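You operate a simulated robot arm through the tools that you are given. There is no shell and no other tool.

You run a simulated robot arm. Do the job below in one go: nothing can be reset, and whatever is moved stays where it is left.

TASK
Take the link out of the joined chain and lay both pieces on the chain board.
Fine: press the big yellow button once, then the green dome button once; lay each piece lengthwise in a free spot.

It is judged by the outcome, as a careful person would: the job done as asked, and still so three seconds after it is handed in. It fails if anything else is knocked over, pushed out of place, dropped, spilled or broken.

THE ROBOT
A 7-joint arm with a two-finger parallel gripper, fixed in place. Base frame: the origin is at the foot of the arm, x ahead of it, y to its left, z up. Lengths are in m, angles in rad, forces in N, time in s.
Its first joint turns from -2.897 to 2.897 rad. Payload 4.4 kg.
The tool frame sits at the grasp point between the pads (the TCP): z along the fingers, y along the line on which they close. The tips reach 0.023 m beyond it. Largest opening 0.094 m; finger width 0.038, thickness 0.01; the body of the gripper, 0.054 by 0.096 m, starts 0.039 m behind the TCP.
Orientation is told as [roll, pitch, yaw] about the base's x, y, z axes, in that order, counted from this pose: with the fingers straight down and closing along the base's y, the tool's x points along the base's -x, its y along +y and its z along -z.

THE INTERFACE
- The arm moves only by the tool apply_moves. Its argument "series" is a list of rows, each a list of 7 numbers: the shift along the base's x, y, z in m, then the turn, a rotation vector about the base's x, y, z in rad, then the gripper command, from -1 (fully open) to 1 (shut), values between in proportion. In form: [[x, y, z, rx, ry, rz, jaw], ...]. A call has 1 to 20 rows; each row is the pose to reach, as a shift and turn from the pose commanded when the call began. Rows are played at 5 a second. More than 0.05 m and 0.15 rad between two rows, or a gripper value outside its range, and nothing of the call is played. Where a pose cannot be reached the arm comes as near as it can. A force on the tool above 40 N (or 10 N above the force at the start of the call, whichever is more), or a blocked arm, ends the call early, and 0.2 s more pass. The fingers move at their own pace (about 0.072 m/s each) and stop on an object; they squeeze with about 32 N. The grip force told is the motor's: it shows also when the fingers shut on nothing. Time passes only in rows, and 0.2 s behind the last, so rows that repeat a pose let the fingers close. It gives the time, the measured TCP pose, the force on the tool (base axes), the opening and the grip force at its end, in the units of the frame above (readings bear some noise), with the torque about the TCP (base axes, N m) and any sound that the robot's microphone picked up.
- Cameras (640 x 400 px; columns grow to the right, rows downward): "scene" is fixed at [0.049, 0.5003, 1.6599]; the picture's right is [-0.28, -0.96, 0.00], its down [-0.48, 0.14, -0.87] and it looks along [0.83, -0.24, -0.50] (base axes); focal length 350 px, centre (320, 200). "wrist" rides on the gripper at [0.086, 0.016, -0.074] in the tool frame; the picture's right is [-0.18, 0.98, 0.00], its down [-0.58, -0.11, -0.81] and it looks along [-0.79, -0.15, 0.59] (tool axes); focal length 243 px, centre (320, 200). There is no depth. A picture from a camera that has moved, and an enlarged one, comes with that camera's place and axes in the base frame and with its lens.
- camera(camera): a new picture of that camera. It takes no simulated time.
- zoom(camera, box): a new picture of the part [left, top, right, bottom] of that camera's present view, enlarged. It takes no simulated time.
- hand_in(): hands the job in; it is judged then, once.

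Nothing tells you positions but the pictures and the camera data. Unless the task says otherwise, let go and move clear before handing in.

The tools are called after "Request:" by a JSON object that holds its "method" and its "body". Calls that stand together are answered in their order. apply_moves: Moves the arm, as the interface text tells. Its arguments: {"type":"object","properties":{"series":{"type":"array","items":{"type":"array","items":{"type":"number"}}}},"required":["series"]} The other tools are called the same way: camera (camera) takes a picture; zoom (camera, box) takes an enlarged picture of a part of a camera's view; hand_in () hands the job in.

At the start:

```text
time_s: 0.0
tool_pos: [0.6654, 0.1886, 1.3188]
tcp_rot: [0.0, 0.001, -0.002]
wrist_force: [0.3, 0.2, 0.3]
moment: [-0.03, 0.02, -0.02]
opening: 0.0941
grasp_force: 0.0
```

scene: 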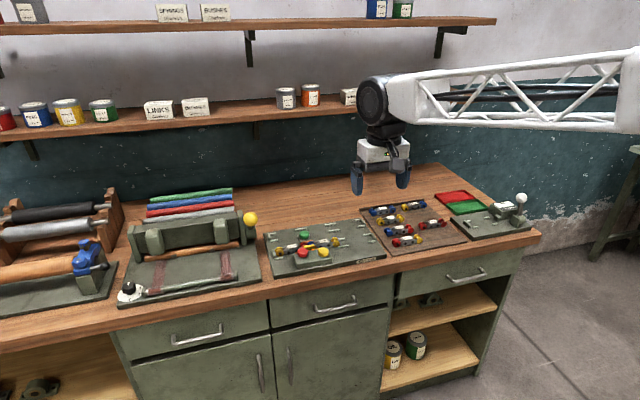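
wrist: 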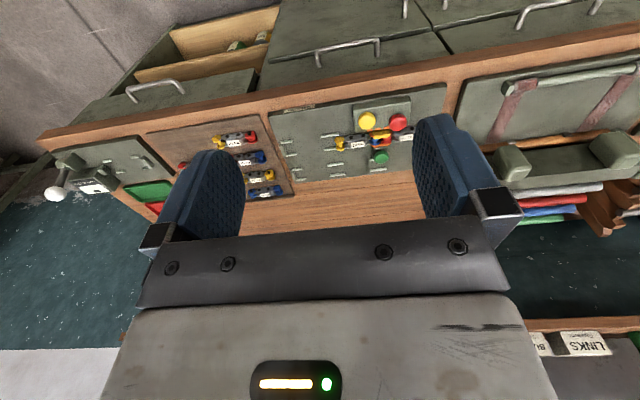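

I see a workbench with a green fixture in the middle carrying yellow, red and green buttons and a joined chain, and a brown board to the right holding several pieces. I'll take enlarged pictures first.

Request:
{"method": "zoom", "body": {"camera": "scene", "box": [250, 210, 390, 290]}}

Request:
{"method": "zoom", "body": {"camera": "scene", "box": [350, 180, 540, 260]}}

Request:
{"method": "zoom", "body": {"camera": "wrist", "box": [250, 70, 450, 200]}}

Request:
{"method": "zoom", "body": {"camera": "wrist", "box": [40, 80, 300, 220]}}

```text
4.57 times, centred on (320, 250) of scene
camera zoom: at [0.049, 0.5003, 1.6599], right [-0.28, -0.96, 0.0], down [-0.48, 0.14, -0.87], along [0.83, -0.24, -0.5], focal length 1598 px, centre (320, -29)
```

zoom: 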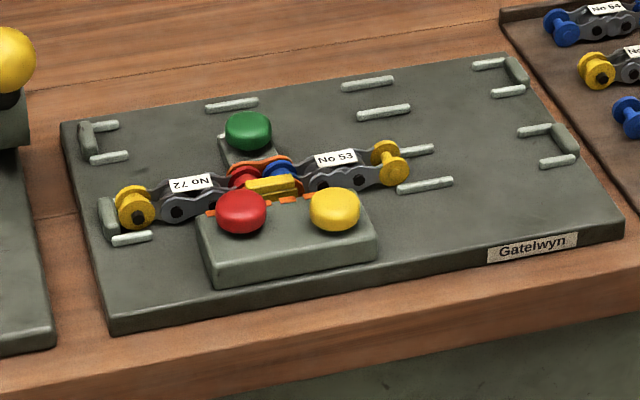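

```text
3.37 times, centred on (445, 220) of scene
camera zoom: at [0.049, 0.5003, 1.6599], right [-0.28, -0.96, 0.0], down [-0.48, 0.14, -0.87], along [0.83, -0.24, -0.5], focal length 1177 px, centre (-101, 133)
```

zoom: 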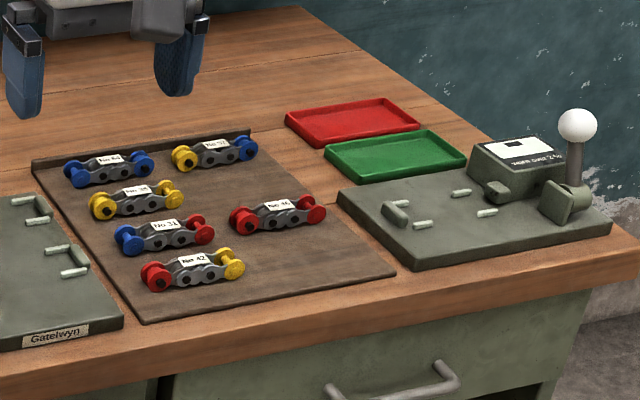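

```text
3.08 times, centred on (350, 135) of wrist
camera zoom: at [0.5773, 0.2034, 1.393], right [0.18, 0.98, 0.0], down [0.58, -0.11, 0.81], along [0.79, -0.15, -0.59], focal length 746 px, centre (228, 400)
```

zoom: 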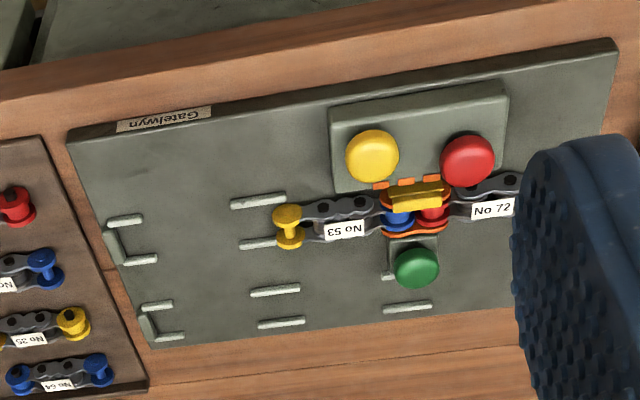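

```text
2.46 times, centred on (170, 150) of wrist
camera zoom: at [0.5773, 0.2034, 1.393], right [0.18, 0.98, 0.0], down [0.58, -0.11, 0.81], along [0.79, -0.15, -0.59], focal length 597 px, centre (689, 323)
```

zoom: 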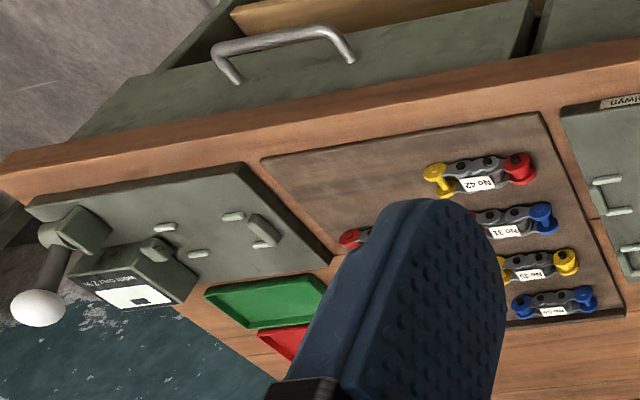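

The device in the middle (yellow dome about (0.90, 0.24, 0.95), green dome about (1.01, 0.28, 0.95)) holds the joined chain. The brown board on the right seems to have free spots near (0.91, -0.20) and (1.04, -0.20). I'll zoom in further before moving.

Request:
{"method": "zoom", "body": {"camera": "scene", "box": [268, 228, 348, 278]}}

Request:
{"method": "zoom", "body": {"camera": "scene", "box": [355, 190, 475, 265]}}

Request:
{"method": "zoom", "body": {"camera": "scene", "box": [340, 40, 640, 220]}}

Request:
{"method": "zoom", "body": {"camera": "scene", "box": [100, 180, 270, 310]}}

```text
8.00 times, centred on (308, 253) of scene
camera zoom: at [0.049, 0.5003, 1.6599], right [-0.28, -0.96, 0.0], down [-0.48, 0.14, -0.87], along [0.83, -0.24, -0.5], focal length 2796 px, centre (416, -224)
```

zoom: 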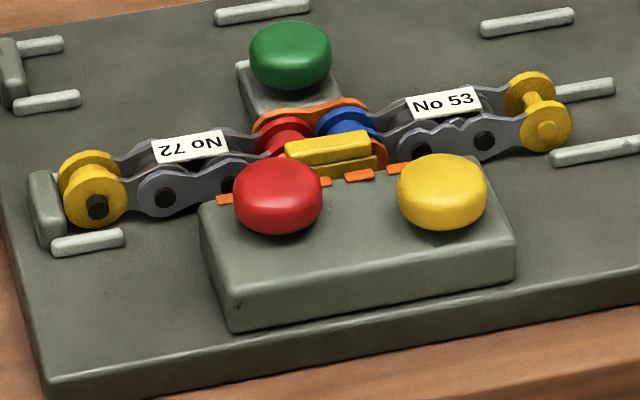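

```text
5.33 times, centred on (415, 228) of scene
camera zoom: at [0.049, 0.5003, 1.6599], right [-0.28, -0.96, 0.0], down [-0.48, 0.14, -0.87], along [0.83, -0.24, -0.5], focal length 1864 px, centre (-187, 53)
```

zoom: 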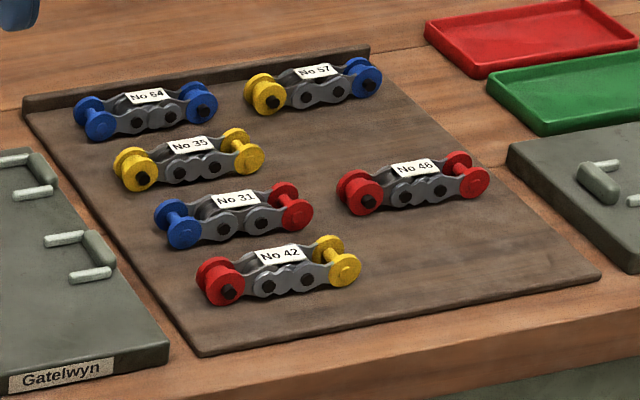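

```text
2.13 times, centred on (490, 130) of scene
camera zoom: at [0.049, 0.5003, 1.6599], right [-0.28, -0.96, 0.0], down [-0.48, 0.14, -0.87], along [0.83, -0.24, -0.5], focal length 746 px, centre (-43, 349)
```

zoom: 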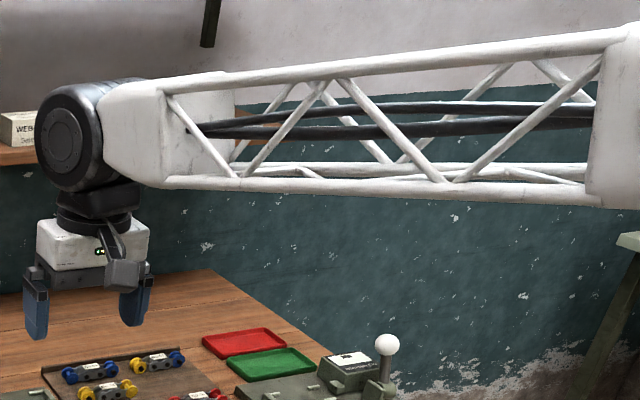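

```text
3.08 times, centred on (185, 245) of scene
camera zoom: at [0.049, 0.5003, 1.6599], right [-0.28, -0.96, 0.0], down [-0.48, 0.14, -0.87], along [0.83, -0.24, -0.5], focal length 1075 px, centre (735, 62)
```

zoom: 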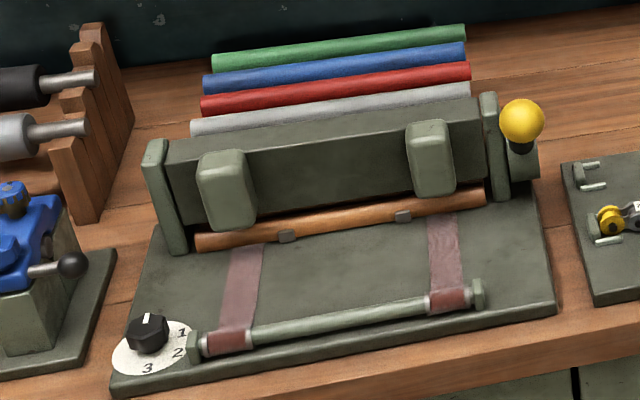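

The layout is clear: pieces No 72 and No 53 are joined in the middle by an orange link beside a yellow latch. I'll move the arm slightly forward and to the right to get a closer wrist view and check how far it reaches.

Request:
{"method": "apply_moves", "body": {"series": [[0.03, -0.02, -0.01, 0, 0, 0, -1], [0.06, -0.04, -0.02, 0, 0, 0, -1], [0.09, -0.06, -0.03, 0, 0, 0, -1], [0.12, -0.08, -0.04, 0, 0, 0, -1], [0.13, -0.09, -0.05, 0, 0, 0, -1], [0.13, -0.09, -0.05, 0, 0, 0, -1]]}}

Request:
{"method": "camera", "body": {"camera": "wrist"}}

Request:
{"method": "camera", "body": {"camera": "scene"}}

```text
time_s: 1.4
tool_pos: [0.7949, 0.097, 1.2682]
tcp_rot: [0.0, 0.0, 0.0]
wrist_force: [0.2, 0.1, -0.2]
moment: [0.0, 0.0, -0.02]
opening: 0.0939
grasp_force: 0.1
```

```text
taken
camera wrist: at [0.708, 0.1133, 1.343], right [0.18, 0.98, 0.0], down [0.58, -0.11, 0.81], along [0.79, -0.15, -0.59], focal length 243 px, centre (320, 200)
```

wrist: 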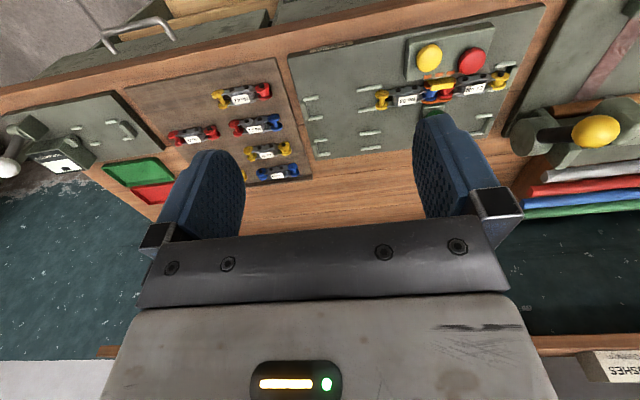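

```text
taken
```

scene: 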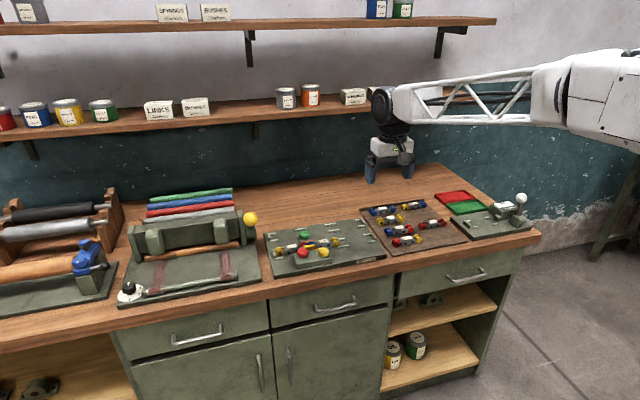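

Request:
{"method": "zoom", "body": {"camera": "wrist", "box": [290, 20, 530, 160]}}

Request:
{"method": "zoom", "body": {"camera": "wrist", "box": [100, 50, 320, 190]}}

```text
2.67 times, centred on (410, 90) of wrist
camera zoom: at [0.708, 0.1133, 1.343], right [0.18, 0.98, 0.0], down [0.58, -0.11, 0.81], along [0.79, -0.15, -0.59], focal length 647 px, centre (80, 493)
```

zoom: 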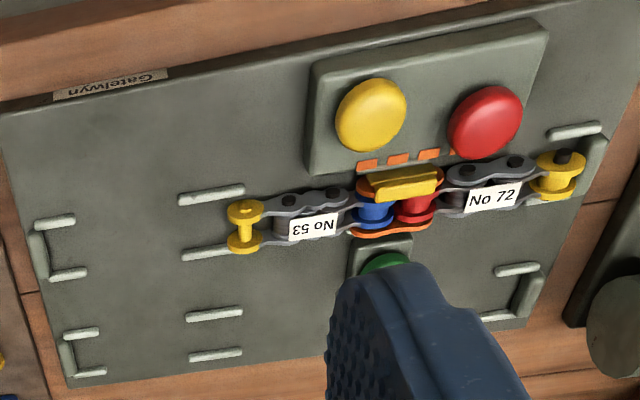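

```text
2.86 times, centred on (210, 120) of wrist
camera zoom: at [0.708, 0.1133, 1.343], right [0.18, 0.98, 0.0], down [0.58, -0.11, 0.81], along [0.79, -0.15, -0.59], focal length 693 px, centre (634, 429)
```

zoom: 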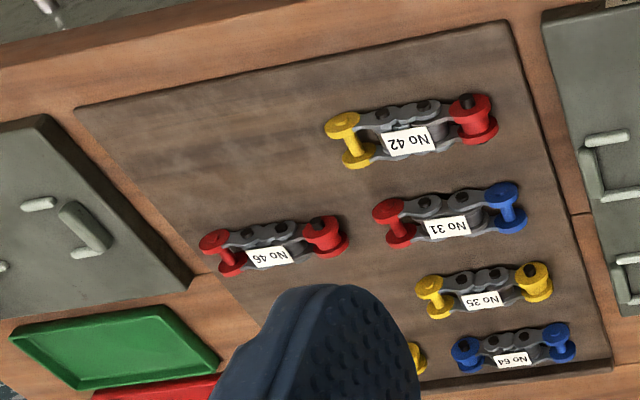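

The triangulations agree: the chain runs along y at x≈0.974 (No 53 centred at y≈0.221, No 72 at y≈0.333). The yellow button is at about (0.903, 0.243) and the green at about (1.007, 0.279). I'll close the gripper and go above the yellow button.

Request:
{"method": "apply_moves", "body": {"series": [[0.018, 0.024, -0.028, 0, 0, 0, 1], [0.036, 0.048, -0.056, 0, 0, 0, 1], [0.054, 0.072, -0.084, 0, 0, 0, 1], [0.072, 0.096, -0.112, 0, 0, 0, 1], [0.09, 0.12, -0.14, 0, 0, 0, 1], [0.108, 0.144, -0.169, 0, 0, 0, 1], [0.108, 0.144, -0.169, 0, 0, 0, 1]]}}

Request:
{"method": "camera", "body": {"camera": "wrist"}}

Request:
{"method": "camera", "body": {"camera": "scene"}}

```text
time_s: 3.0
tool_pos: [0.901, 0.2433, 1.0959]
tcp_rot: [0.001, 0.001, 0.001]
wrist_force: [-0.1, -0.3, 0.6]
moment: [0.02, 0.01, 0.0]
opening: 0.0002
grasp_force: 32.4
```

```text
taken
camera wrist: at [0.8134, 0.2581, 1.1697], right [0.18, 0.98, 0.0], down [0.58, -0.11, 0.81], along [0.79, -0.15, -0.59], focal length 243 px, centre (320, 200)
```

wrist: 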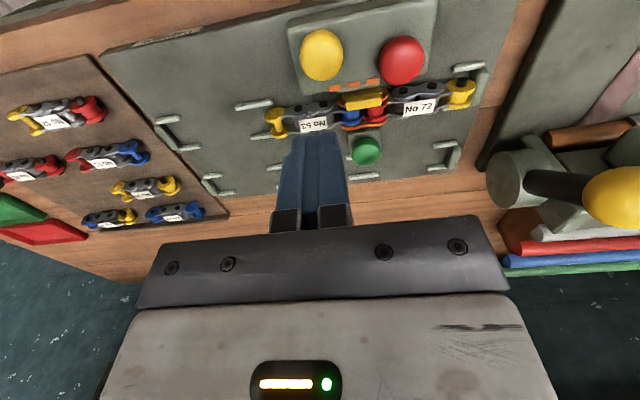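

```text
taken
```

scene: 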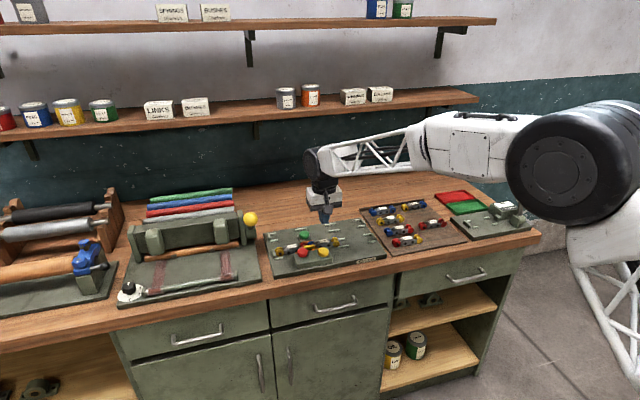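

Request:
{"method": "zoom", "body": {"camera": "wrist", "box": [250, 10, 490, 160]}}

Request:
{"method": "zoom", "body": {"camera": "scene", "box": [265, 180, 375, 280]}}

```text
2.67 times, centred on (370, 85) of wrist
camera zoom: at [0.8134, 0.2581, 1.1697], right [0.18, 0.98, 0.0], down [0.58, -0.11, 0.81], along [0.79, -0.15, -0.59], focal length 647 px, centre (187, 507)
```

zoom: 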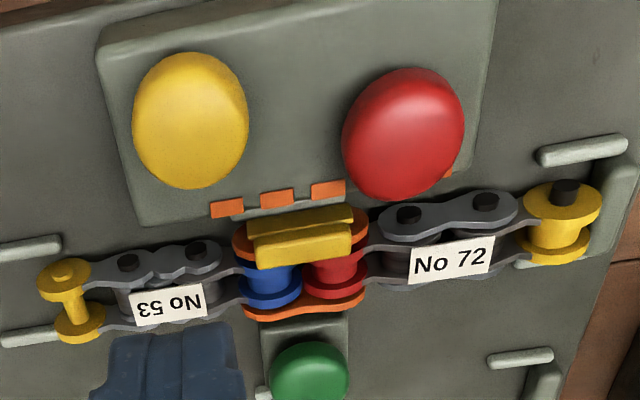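

```text
4.00 times, centred on (320, 230) of scene
camera zoom: at [0.049, 0.5003, 1.6599], right [-0.28, -0.96, 0.0], down [-0.48, 0.14, -0.87], along [0.83, -0.24, -0.5], focal length 1398 px, centre (320, 80)
```

zoom: 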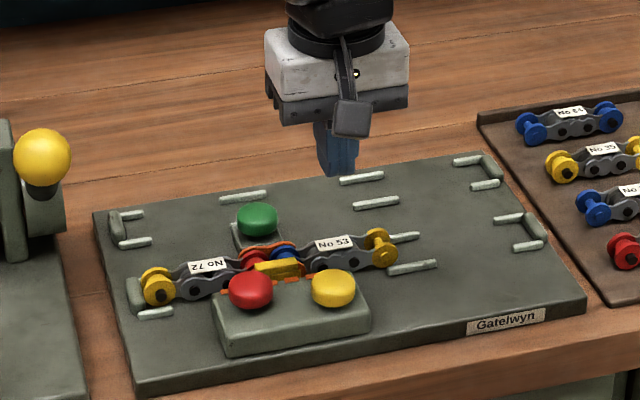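

The camera views agree well, and the yellow button centre is near (0.904, 0.242). I'll descend over it with closed fingers and check the force.

Request:
{"method": "apply_moves", "body": {"series": [[0.0015, -0.0005, -0.03, 0, 0, 0, 1], [0.0015, -0.0005, -0.06, 0, 0, 0, 1], [0.0015, -0.0005, -0.085, 0, 0, 0, 1], [0.0015, -0.0005, -0.1, 0, 0, 0, 1], [0.0015, -0.0005, -0.1, 0, 0, 0, 1]]}}

Request:
{"method": "zoom", "body": {"camera": "scene", "box": [265, 180, 375, 280]}}

Request:
{"method": "camera", "body": {"camera": "wrist"}}

```text
time_s: 4.2
tool_pos: [0.9042, 0.2391, 0.9981]
tcp_rot: [0.001, 0.0, 0.0]
wrist_force: [-0.2, -0.5, -0.5]
moment: [0.0, 0.0, 0.03]
opening: 0.0
grasp_force: 31.5
```

```text
4.00 times, centred on (320, 230) of scene
camera zoom: at [0.049, 0.5003, 1.6599], right [-0.28, -0.96, 0.0], down [-0.48, 0.14, -0.87], along [0.83, -0.24, -0.5], focal length 1398 px, centre (320, 80)
```

zoom: 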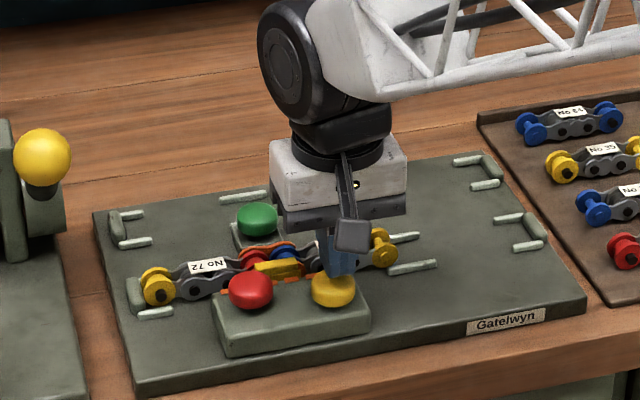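

```text
taken
camera wrist: at [0.8163, 0.2557, 1.0723], right [0.18, 0.98, 0.0], down [0.58, -0.11, 0.81], along [0.79, -0.15, -0.59], focal length 243 px, centre (320, 200)
```

wrist: 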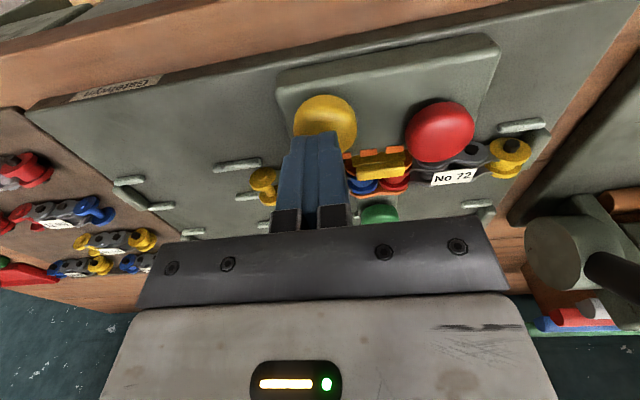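

Request:
{"method": "apply_moves", "body": {"series": [[0, 0, -0.004, 0, 0, 0, 1], [0, 0, -0.008, 0, 0, 0, 1], [0, 0, -0.012, 0, 0, 0, 1], [0, 0, -0.016, 0, 0, 0, 1]]}}

Request:
{"method": "zoom", "body": {"camera": "scene", "box": [280, 220, 350, 270]}}

```text
time_s: 5.2
tool_pos: [0.9048, 0.2405, 0.9839]
tcp_rot: [0.0, -0.001, 0.001]
wrist_force: [0.8, -2.3, 4.2]
moment: [-0.05, 0.01, 0.03]
opening: 0.0003
grasp_force: 31.7
```

```text
8.00 times, centred on (315, 245) of scene
camera zoom: at [0.049, 0.5003, 1.6599], right [-0.28, -0.96, 0.0], down [-0.48, 0.14, -0.87], along [0.83, -0.24, -0.5], focal length 2796 px, centre (360, -160)
```

zoom: 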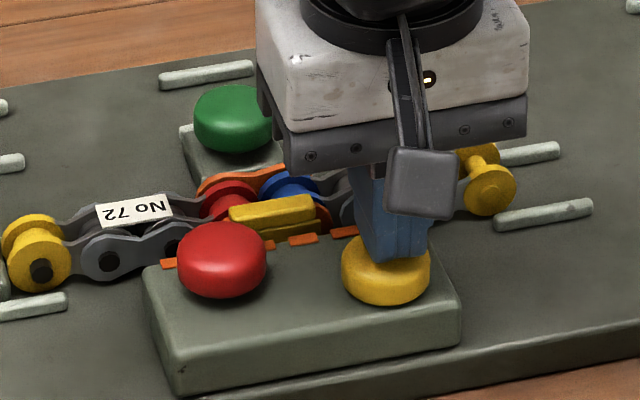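

The fingertips have just touched the yellow button at about 4 N. I'll press further in small steps and listen for a click.

Request:
{"method": "apply_moves", "body": {"series": [[0, 0, -0.002, 0, 0, 0, 1], [0, 0, -0.004, 0, 0, 0, 1], [0, 0, -0.005, 0, 0, 0, 1]]}}

Request:
{"method": "zoom", "body": {"camera": "scene", "box": [280, 220, 350, 270]}}

```text
time_s: 6.0
tool_pos: [0.9034, 0.242, 0.9782]
tcp_rot: [-0.001, 0.001, 0.0]
wrist_force: [5.7, -1.4, 8.2]
moment: [-0.04, -0.09, 0.0]
opening: 0.0005
grasp_force: 32.4
heard: click
```

```text
8.00 times, centred on (315, 245) of scene
camera zoom: at [0.049, 0.5003, 1.6599], right [-0.28, -0.96, 0.0], down [-0.48, 0.14, -0.87], along [0.83, -0.24, -0.5], focal length 2796 px, centre (360, -160)
```

zoom: 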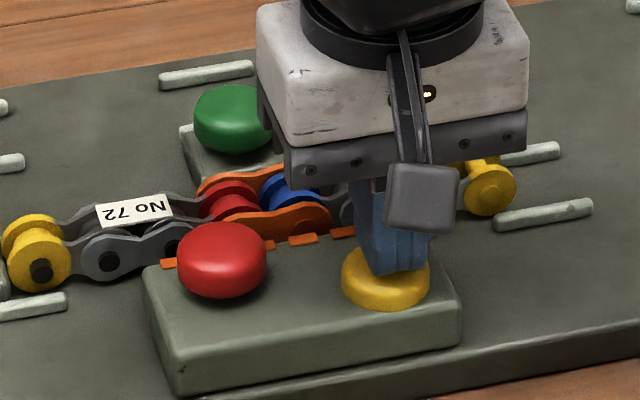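

I heard a click and the yellow latch has dropped away from the link, so the yellow press worked. I'll lift straight off and look again.

Request:
{"method": "apply_moves", "body": {"series": [[0, 0, 0.01, 0, 0, 0, 1], [0, 0, 0.03, 0, 0, 0, 1], [0, 0, 0.07, 0, 0, 0, 1], [0, 0, 0.11, 0, 0, 0, 1], [0, 0, 0.11, 0, 0, 0, 1]]}}

Request:
{"method": "zoom", "body": {"camera": "wrist", "box": [230, 10, 490, 170]}}

Request:
{"method": "zoom", "body": {"camera": "scene", "box": [268, 228, 348, 278]}}

```text
time_s: 7.2
tool_pos: [0.9065, 0.2428, 1.0893]
tcp_rot: [-0.001, -0.003, 0.001]
wrist_force: [-0.5, 0.3, -0.1]
moment: [-0.02, 0.05, -0.01]
opening: 0.0
grasp_force: 32.0
```

```text
2.46 times, centred on (360, 90) of wrist
camera zoom: at [0.8175, 0.2582, 1.1629], right [0.18, 0.98, 0.0], down [0.58, -0.11, 0.81], along [0.79, -0.15, -0.59], focal length 597 px, centre (222, 471)
```

zoom: 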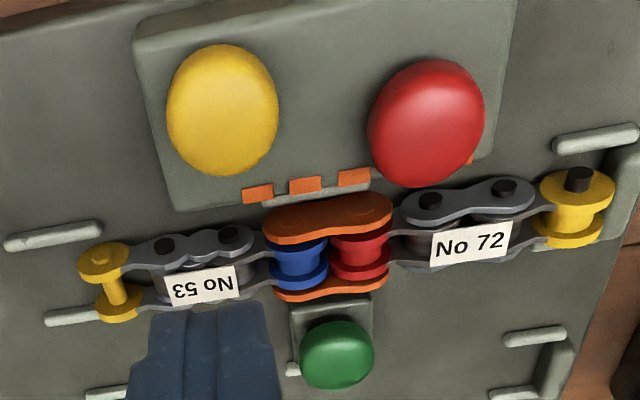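

```text
8.00 times, centred on (308, 253) of scene
camera zoom: at [0.049, 0.5003, 1.6599], right [-0.28, -0.96, 0.0], down [-0.48, 0.14, -0.87], along [0.83, -0.24, -0.5], focal length 2796 px, centre (416, -224)
```

zoom: 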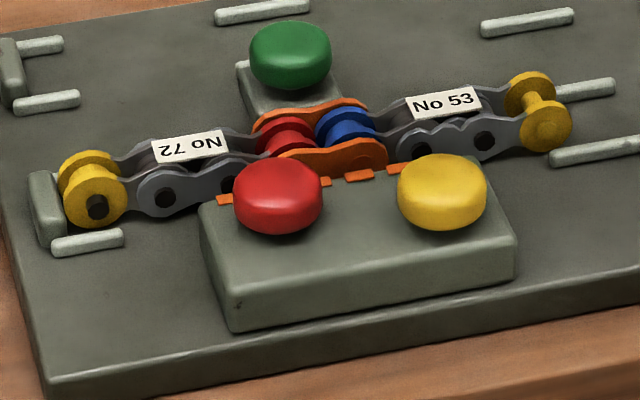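

Next is the green dome. I'll turn the gripper 90° (camera to the -y side) while moving above the green dome at height, which also tests the reach.

Request:
{"method": "apply_moves", "body": {"series": [[0.01, 0.004, 0.01, 0, 0, 0.1428, 1], [0.02, 0.008, 0.02, 0, 0, 0.2856, 1], [0.03, 0.012, 0.02, 0, 0, 0.4284, 1], [0.04, 0.016, 0.02, 0, 0, 0.5712, 1], [0.05, 0.02, 0.02, 0, 0, 0.714, 1], [0.06, 0.023, 0.02, 0, 0, 0.8568, 1], [0.07, 0.026, 0.02, 0, 0, 0.9996, 1], [0.08, 0.029, 0.02, 0, 0, 1.1424, 1], [0.09, 0.032, 0.02, 0, 0, 1.2852, 1], [0.098, 0.035, 0.02, 0, 0, 1.428, 1], [0.102, 0.037, 0.02, 0, 0, 1.5708, 1], [0.102, 0.037, 0.02, 0, 0, 1.5708, 1]]}}

Request:
{"method": "camera", "body": {"camera": "wrist"}}

Request:
{"method": "camera", "body": {"camera": "scene"}}

```text
time_s: 9.8
tool_pos: [1.0061, 0.2775, 1.1083]
tcp_rot: [0.0, -0.001, 1.572]
wrist_force: [0.9, -0.9, 0.0]
moment: [0.03, 0.01, -0.03]
opening: 0.0
grasp_force: 32.2
```

```text
taken
camera wrist: at [0.9885, 0.1907, 1.1827], right [-0.98, 0.18, 0.0], down [0.11, 0.58, 0.81], along [0.15, 0.79, -0.59], focal length 243 px, centre (320, 200)
```

wrist: 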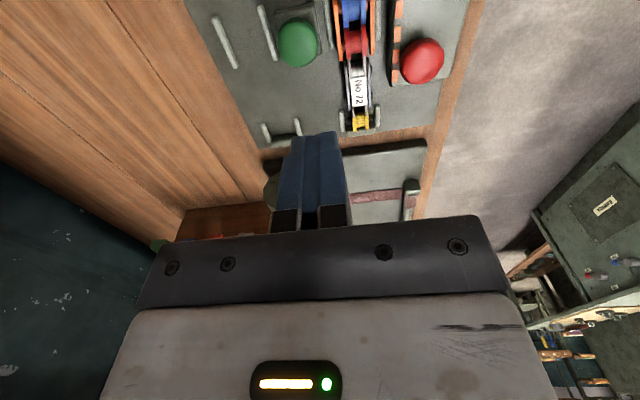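

```text
taken
```

scene: 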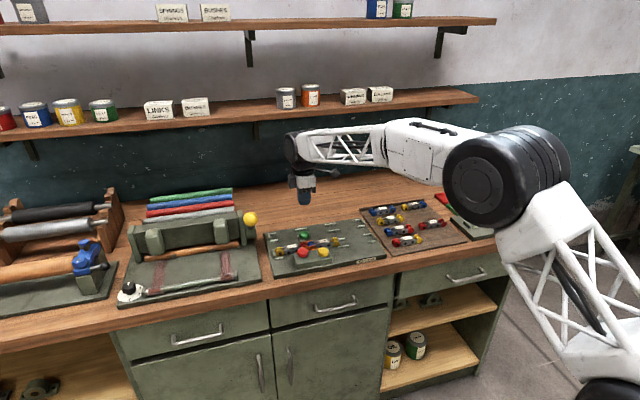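

The reach is fine here. Refined triangulation puts the green dome at about (1.0245, 0.2755), slightly lower than the yellow one. I'll shift over it and descend partway.

Request:
{"method": "apply_moves", "body": {"series": [[0.0176, -0.0036, -0.01, 0, 0, 0, 1], [0.0176, -0.0036, -0.04, 0, 0, 0, 1], [0.0176, -0.0036, -0.07, 0, 0, 0, 1], [0.0176, -0.0036, -0.1, 0, 0, 0, 1], [0.0176, -0.0036, -0.1, 0, 0, 0, 1], [0.0176, -0.0036, -0.1, 0, 0, 0, 1]]}}

Request:
{"method": "camera", "body": {"camera": "wrist"}}

Request:
{"method": "zoom", "body": {"camera": "scene", "box": [260, 195, 350, 275]}}

```text
time_s: 11.2
tool_pos: [1.0259, 0.2724, 1.0103]
tcp_rot: [-0.001, 0.0, 1.572]
wrist_force: [0.2, 0.4, -1.4]
moment: [0.01, -0.01, 0.02]
opening: 0.0
grasp_force: 32.1
```

```text
taken
camera wrist: at [1.0077, 0.1853, 1.0842], right [-0.98, 0.18, 0.0], down [0.11, 0.58, 0.81], along [0.15, 0.79, -0.59], focal length 243 px, centre (320, 200)
```

wrist: 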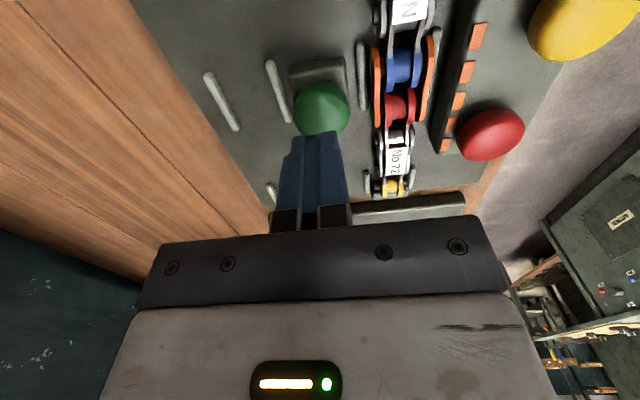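

```text
5.00 times, centred on (305, 235) of scene
camera zoom: at [0.049, 0.5003, 1.6599], right [-0.28, -0.96, 0.0], down [-0.48, 0.14, -0.87], along [0.83, -0.24, -0.5], focal length 1747 px, centre (395, 25)
```

zoom: 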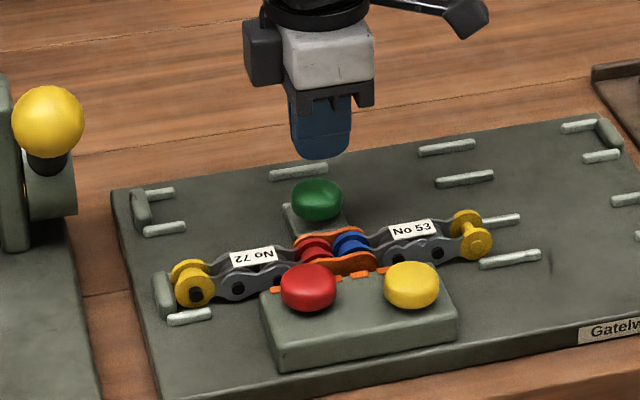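

Request:
{"method": "apply_moves", "body": {"series": [[0, 0, -0.01, 0, 0, 0, 1], [0, 0, -0.018, 0, 0, 0, 1], [0, 0, -0.022, 0, 0, 0, 1], [0, 0, -0.026, 0, 0, 0, 1], [0, 0, -0.029, 0, 0, 0, 1]]}}

Request:
{"method": "zoom", "body": {"camera": "scene", "box": [268, 210, 348, 270]}}

```text
time_s: 12.4
tool_pos: [1.0239, 0.2742, 0.9807]
tcp_rot: [-0.001, 0.0, 1.571]
wrist_force: [-1.5, -0.3, 1.3]
moment: [-0.02, 0.01, 0.05]
opening: 0.0
grasp_force: 31.8
```

```text
6.67 times, centred on (308, 240) of scene
camera zoom: at [0.049, 0.5003, 1.6599], right [-0.28, -0.96, 0.0], down [-0.48, 0.14, -0.87], along [0.83, -0.24, -0.5], focal length 2330 px, centre (400, -67)
```

zoom: 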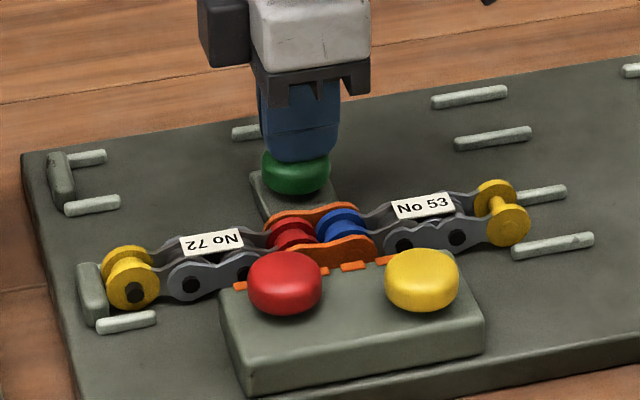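

Request:
{"method": "apply_moves", "body": {"series": [[0, 0, -0.002, 0, 0, 0, 1], [0, 0, -0.004, 0, 0, 0, 1], [0, 0, -0.006, 0, 0, 0, 1]]}}

Request:
{"method": "zoom", "body": {"camera": "scene", "box": [268, 210, 348, 270]}}

```text
time_s: 13.2
tool_pos: [1.0242, 0.2736, 0.9743]
tcp_rot: [0.0, -0.001, 1.571]
wrist_force: [-0.1, -0.9, 5.3]
moment: [-0.1, -0.01, 0.05]
opening: 0.0
grasp_force: 31.9
```

```text
6.67 times, centred on (308, 240) of scene
camera zoom: at [0.049, 0.5003, 1.6599], right [-0.28, -0.96, 0.0], down [-0.48, 0.14, -0.87], along [0.83, -0.24, -0.5], focal length 2330 px, centre (400, -67)
```

zoom: 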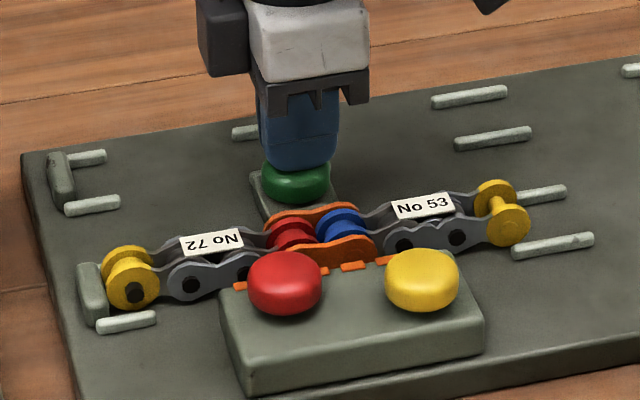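

Request:
{"method": "apply_moves", "body": {"series": [[0, 0, -0.002, 0, 0, 0, 1], [0, 0, -0.004, 0, 0, 0, 1]]}}

Request:
{"method": "zoom", "body": {"camera": "scene", "box": [268, 210, 348, 270]}}

```text
time_s: 13.8
tool_pos: [1.0233, 0.2754, 0.9702]
tcp_rot: [-0.001, -0.002, 1.57]
wrist_force: [0.4, -3.1, 7.0]
moment: [-0.13, 0.02, 0.0]
opening: 0.0
grasp_force: 31.6
```

```text
6.67 times, centred on (308, 240) of scene
camera zoom: at [0.049, 0.5003, 1.6599], right [-0.28, -0.96, 0.0], down [-0.48, 0.14, -0.87], along [0.83, -0.24, -0.5], focal length 2330 px, centre (400, -67)
```

zoom: 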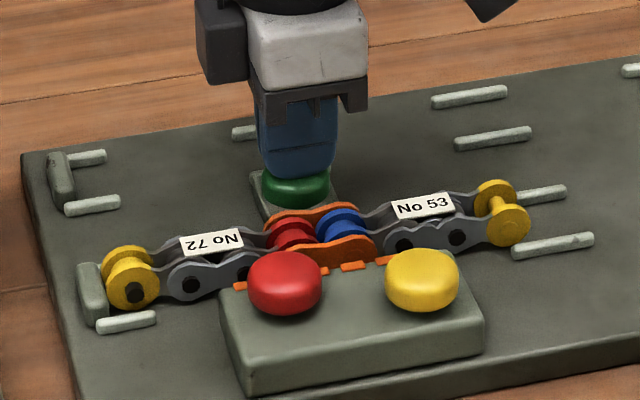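

Request:
{"method": "apply_moves", "body": {"series": [[0, 0, -0.0015, 0, 0, 0, 1], [0, 0, -0.003, 0, 0, 0, 1]]}}

Request:
{"method": "zoom", "body": {"camera": "scene", "box": [268, 210, 348, 270]}}

```text
time_s: 14.4
tool_pos: [1.0253, 0.2749, 0.9683]
tcp_rot: [0.0, 0.0, 1.572]
wrist_force: [1.4, 4.4, 7.6]
moment: [0.07, -0.04, 0.01]
opening: 0.0
grasp_force: 32.0
heard: click
```

```text
6.67 times, centred on (308, 240) of scene
camera zoom: at [0.049, 0.5003, 1.6599], right [-0.28, -0.96, 0.0], down [-0.48, 0.14, -0.87], along [0.83, -0.24, -0.5], focal length 2330 px, centre (400, -67)
```

zoom: 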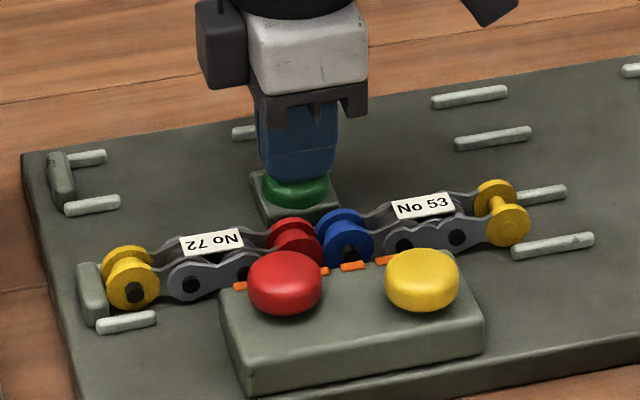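

The second click sounded and the orange link is gone, so No 72 and No 53 are separate. I'll lift off and inspect the pieces before grasping.

Request:
{"method": "apply_moves", "body": {"series": [[0, 0, 0.01, 0, 0, 0, 1], [0, 0, 0.04, 0, 0, 0, 1], [0, 0, 0.08, 0, 0, 0, 1], [-0.02, -0.02, 0.12, 0, 0, 0, 1], [-0.05, -0.05, 0.14, 0, 0, 0, 1], [-0.05, -0.09, 0.14, 0, 0, 0, 1], [-0.05, -0.13, 0.14, 0, 0, 0, 1], [-0.05, -0.13, 0.14, 0, 0, 0, 1]]}}

Request:
{"method": "camera", "body": {"camera": "wrist"}}

Request:
{"method": "zoom", "body": {"camera": "scene", "box": [268, 228, 348, 278]}}

```text
time_s: 16.2
tool_pos: [0.9747, 0.1433, 1.1028]
tcp_rot: [0.001, -0.001, 1.572]
wrist_force: [0.0, -0.2, -0.9]
moment: [0.02, -0.02, 0.03]
opening: 0.0
grasp_force: 32.2
```

```text
taken
camera wrist: at [0.9563, 0.0559, 1.1782], right [-0.98, 0.18, 0.0], down [0.11, 0.58, 0.81], along [0.15, 0.79, -0.59], focal length 243 px, centre (320, 200)
```

wrist: 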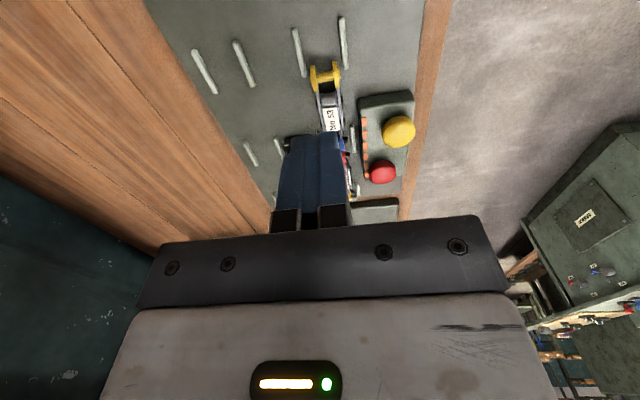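

```text
8.00 times, centred on (308, 253) of scene
camera zoom: at [0.049, 0.5003, 1.6599], right [-0.28, -0.96, 0.0], down [-0.48, 0.14, -0.87], along [0.83, -0.24, -0.5], focal length 2796 px, centre (416, -224)
```

zoom: 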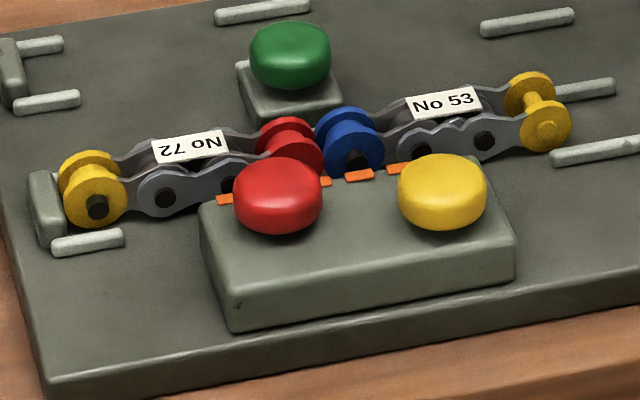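

The pieces lie end to end with the button block close on the -x side. I'll open the gripper and lower a bit near No 53 for an accurate close-up.

Request:
{"method": "apply_moves", "body": {"series": [[0, 0.01, -0.02, 0, 0, 0, -1], [0, 0.02, -0.04, 0, 0, 0, -1], [0, 0.03, -0.065, 0, 0, 0, -1], [0, 0.03, -0.065, 0, 0, 0, -1], [0, 0.03, -0.065, 0, 0, 0, -1]]}}

Request:
{"method": "camera", "body": {"camera": "wrist"}}

Request:
{"method": "zoom", "body": {"camera": "wrist", "box": [220, 0, 460, 150]}}

Request:
{"method": "zoom", "body": {"camera": "scene", "box": [268, 210, 368, 280]}}

```text
time_s: 17.4
tool_pos: [0.9744, 0.174, 1.0401]
tcp_rot: [-0.001, 0.001, 1.569]
wrist_force: [-0.3, 0.1, 0.2]
moment: [-0.03, 0.02, -0.03]
opening: 0.0943
grasp_force: 0.0
```

```text
taken
camera wrist: at [0.9565, 0.087, 1.1145], right [-0.98, 0.18, 0.0], down [0.11, 0.58, 0.81], along [0.15, 0.79, -0.59], focal length 243 px, centre (320, 200)
```

wrist: 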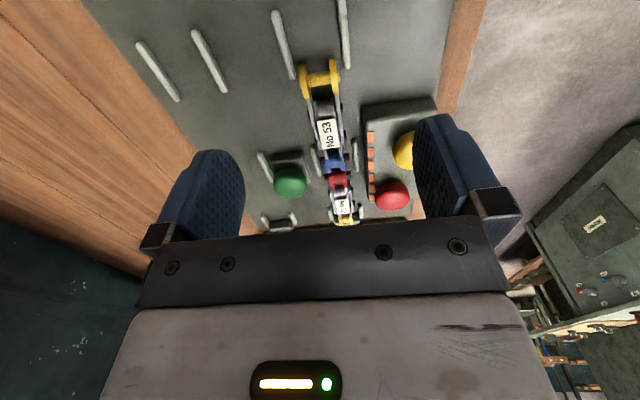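

```text
2.67 times, centred on (340, 75) of wrist
camera zoom: at [0.9565, 0.087, 1.1145], right [-0.98, 0.18, 0.0], down [0.11, 0.58, 0.81], along [0.15, 0.79, -0.59], focal length 647 px, centre (267, 533)
```

zoom: 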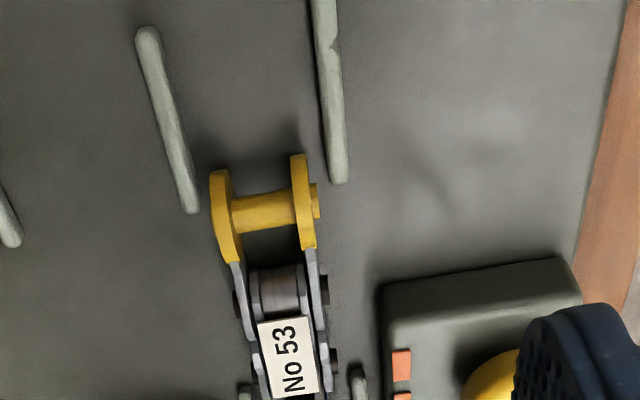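

```text
5.71 times, centred on (318, 245) of scene
camera zoom: at [0.049, 0.5003, 1.6599], right [-0.28, -0.96, 0.0], down [-0.48, 0.14, -0.87], along [0.83, -0.24, -0.5], focal length 1997 px, centre (331, -57)
```

zoom: 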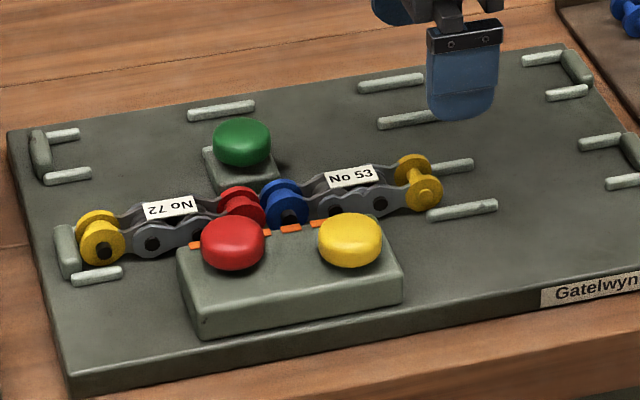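

From this near-overhead view, No 53 is about 0.028 wide at x≈0.974. The block's back face is at x≈0.942, and low guide bars leave a clear window from y≈0.18 to 0.246. I'll set the gripper to about 0.037 open and hover just above the piece to verify alignment.

Request:
{"method": "apply_moves", "body": {"series": [[0.001, 0.012, 0, 0, 0, 0, 0.213], [0.001, 0.0375, -0.01, 0, 0, 0, 0.213], [0.001, 0.0375, -0.03, 0, 0, 0, 0.213], [0.001, 0.0375, -0.05, 0, 0, 0, 0.213], [0.001, 0.0375, -0.05, 0, 0, 0, 0.213]]}}

Request:
{"method": "camera", "body": {"camera": "wrist"}}

Request:
{"method": "zoom", "body": {"camera": "wrist", "box": [220, 0, 460, 220]}}

Request:
{"method": "zoom", "body": {"camera": "scene", "box": [283, 205, 363, 275]}}

```text
time_s: 18.6
tool_pos: [0.9768, 0.2109, 0.9907]
tcp_rot: [-0.001, 0.002, 1.57]
wrist_force: [0.3, -0.2, 0.6]
moment: [0.01, 0.02, 0.0]
opening: 0.0369
grasp_force: 0.1
```

```text
taken
camera wrist: at [0.9601, 0.1239, 1.0646], right [-0.98, 0.18, 0.0], down [0.11, 0.58, 0.81], along [0.15, 0.79, -0.59], focal length 243 px, centre (320, 200)
```

wrist: 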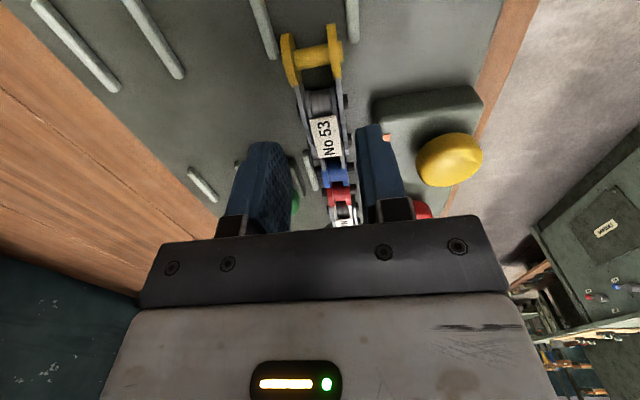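

```text
1.82 times, centred on (340, 110) of wrist
camera zoom: at [0.9601, 0.1239, 1.0646], right [-0.98, 0.18, 0.0], down [0.11, 0.58, 0.81], along [0.15, 0.79, -0.59], focal length 441 px, centre (284, 364)
```

zoom: 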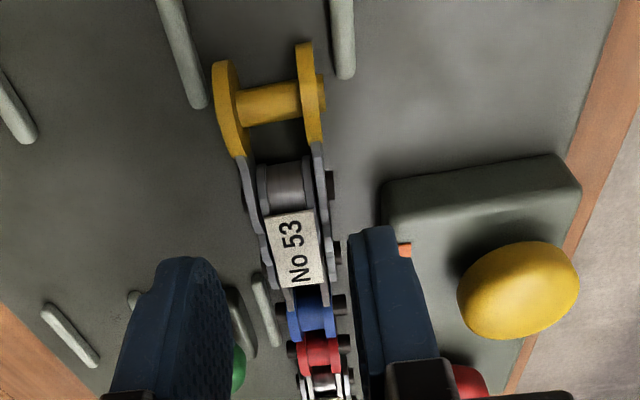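

```text
5.71 times, centred on (323, 240) of scene
camera zoom: at [0.049, 0.5003, 1.6599], right [-0.28, -0.96, 0.0], down [-0.48, 0.14, -0.87], along [0.83, -0.24, -0.5], focal length 1997 px, centre (303, -29)
```

zoom: 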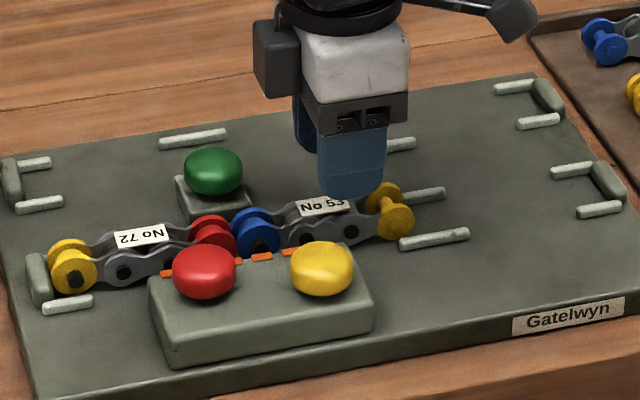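

Alignment looks good: the piece spans x≈0.959–0.991 and the finger faces are at about 0.957 and 0.994, with room before the block. I'll descend gently.

Request:
{"method": "apply_moves", "body": {"series": [[-0.0005, 0.0005, -0.01, 0, 0, 0, 0.213], [-0.0005, 0.0005, -0.018, 0, 0, 0, 0.213], [-0.0005, 0.0005, -0.026, 0, 0, 0, 0.213], [-0.0005, 0.0005, -0.032, 0, 0, 0, 0.213], [-0.0005, 0.0005, -0.032, 0, 0, 0, 0.213]]}}

Request:
{"method": "zoom", "body": {"camera": "wrist", "box": [220, 0, 460, 220]}}

Request:
{"method": "zoom", "body": {"camera": "scene", "box": [283, 205, 363, 275]}}

```text
time_s: 19.8
tool_pos: [0.9743, 0.2127, 0.9604]
tcp_rot: [0.001, 0.001, 1.571]
wrist_force: [-1.0, 0.8, 0.4]
moment: [0.02, 0.02, -0.01]
opening: 0.0373
grasp_force: 0.0
```

```text
1.82 times, centred on (340, 110) of wrist
camera zoom: at [0.9574, 0.1254, 1.0336], right [-0.98, 0.18, 0.0], down [0.11, 0.58, 0.81], along [0.15, 0.79, -0.59], focal length 441 px, centre (284, 364)
```

zoom: 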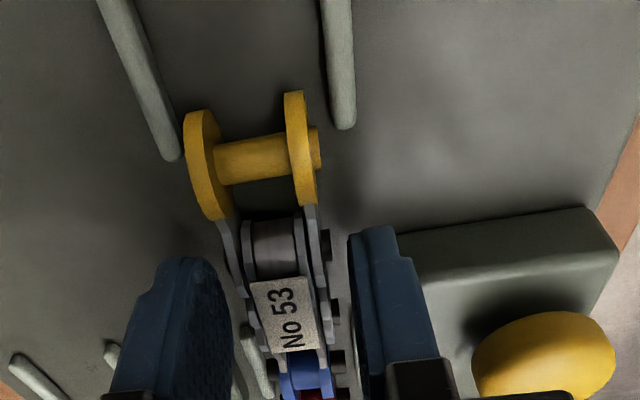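

```text
5.71 times, centred on (323, 240) of scene
camera zoom: at [0.049, 0.5003, 1.6599], right [-0.28, -0.96, 0.0], down [-0.48, 0.14, -0.87], along [0.83, -0.24, -0.5], focal length 1997 px, centre (303, -29)
```

zoom: 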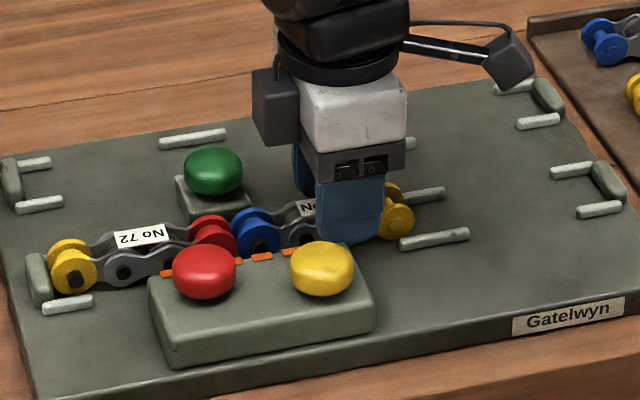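

The fingers straddle the piece cleanly. I'll go down the last stretch and then close.

Request:
{"method": "apply_moves", "body": {"series": [[0, 0, -0.005, 0, 0, 0, 0.213], [0, 0, -0.009, 0, 0, 0, 0.213], [0, 0, -0.012, 0, 0, 0, 0.213], [0, 0, -0.012, 0, 0, 0, 0.213]]}}

Request:
{"method": "zoom", "body": {"camera": "wrist", "box": [220, 0, 460, 220]}}

Request:
{"method": "zoom", "body": {"camera": "scene", "box": [283, 205, 363, 275]}}

```text
time_s: 20.8
tool_pos: [0.9751, 0.2129, 0.9459]
tcp_rot: [0.0, 0.0, 1.569]
wrist_force: [0.0, 0.3, 0.0]
moment: [0.02, 0.01, 0.0]
opening: 0.037
grasp_force: 0.1
```

```text
1.82 times, centred on (340, 110) of wrist
camera zoom: at [0.9578, 0.1259, 1.0209], right [-0.98, 0.18, 0.0], down [0.11, 0.58, 0.81], along [0.15, 0.79, -0.59], focal length 441 px, centre (284, 364)
```

zoom: 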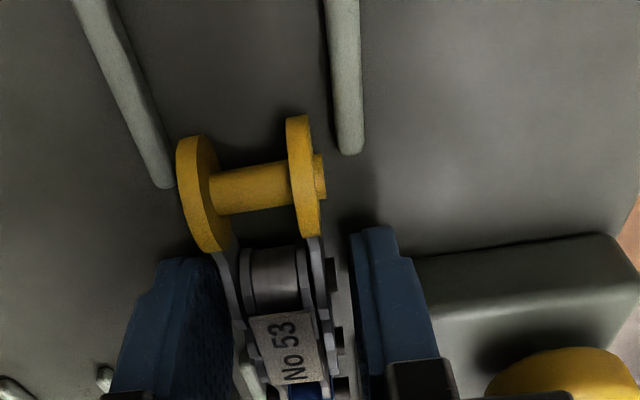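

```text
5.71 times, centred on (323, 240) of scene
camera zoom: at [0.049, 0.5003, 1.6599], right [-0.28, -0.96, 0.0], down [-0.48, 0.14, -0.87], along [0.83, -0.24, -0.5], focal length 1997 px, centre (303, -29)
```

zoom: 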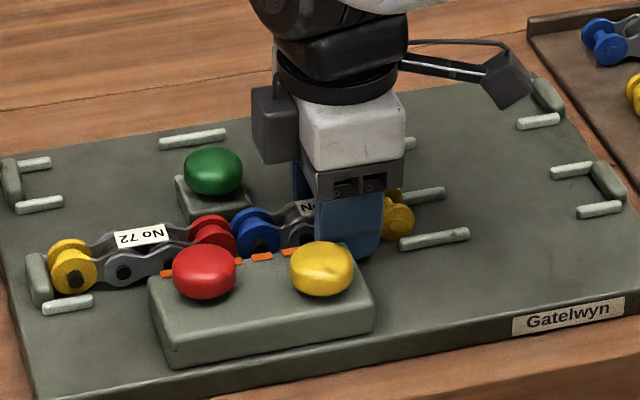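

Request:
{"method": "apply_moves", "body": {"series": [[0, 0, 0, 0, 0, 0, 1], [0, 0, 0, 0, 0, 0, 1], [0, 0, 0, 0, 0, 0, 1]]}}

Request:
{"method": "zoom", "body": {"camera": "wrist", "box": [220, 0, 460, 220]}}

Request:
{"method": "zoom", "body": {"camera": "scene", "box": [283, 205, 363, 275]}}

```text
time_s: 21.6
tool_pos: [0.9751, 0.213, 0.9477]
tcp_rot: [-0.001, 0.0, 1.57]
wrist_force: [-0.8, 0.4, -0.5]
moment: [0.0, 0.01, 0.02]
opening: 0.0297
grasp_force: 32.6
```

```text
1.82 times, centred on (340, 110) of wrist
camera zoom: at [0.9578, 0.1259, 1.0209], right [-0.98, 0.18, 0.0], down [0.11, 0.58, 0.81], along [0.15, 0.79, -0.59], focal length 441 px, centre (284, 364)
```

zoom: 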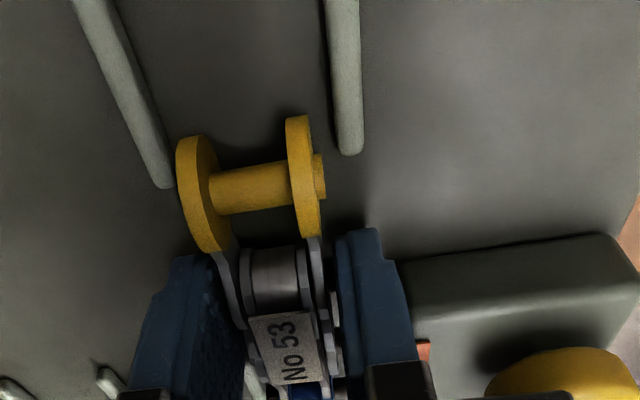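

```text
5.71 times, centred on (323, 240) of scene
camera zoom: at [0.049, 0.5003, 1.6599], right [-0.28, -0.96, 0.0], down [-0.48, 0.14, -0.87], along [0.83, -0.24, -0.5], focal length 1997 px, centre (303, -29)
```

zoom: 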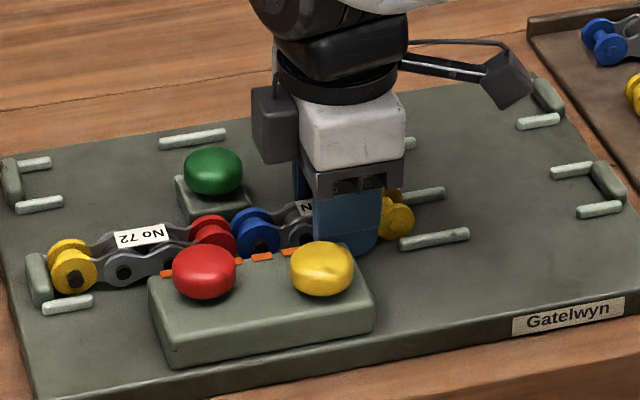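

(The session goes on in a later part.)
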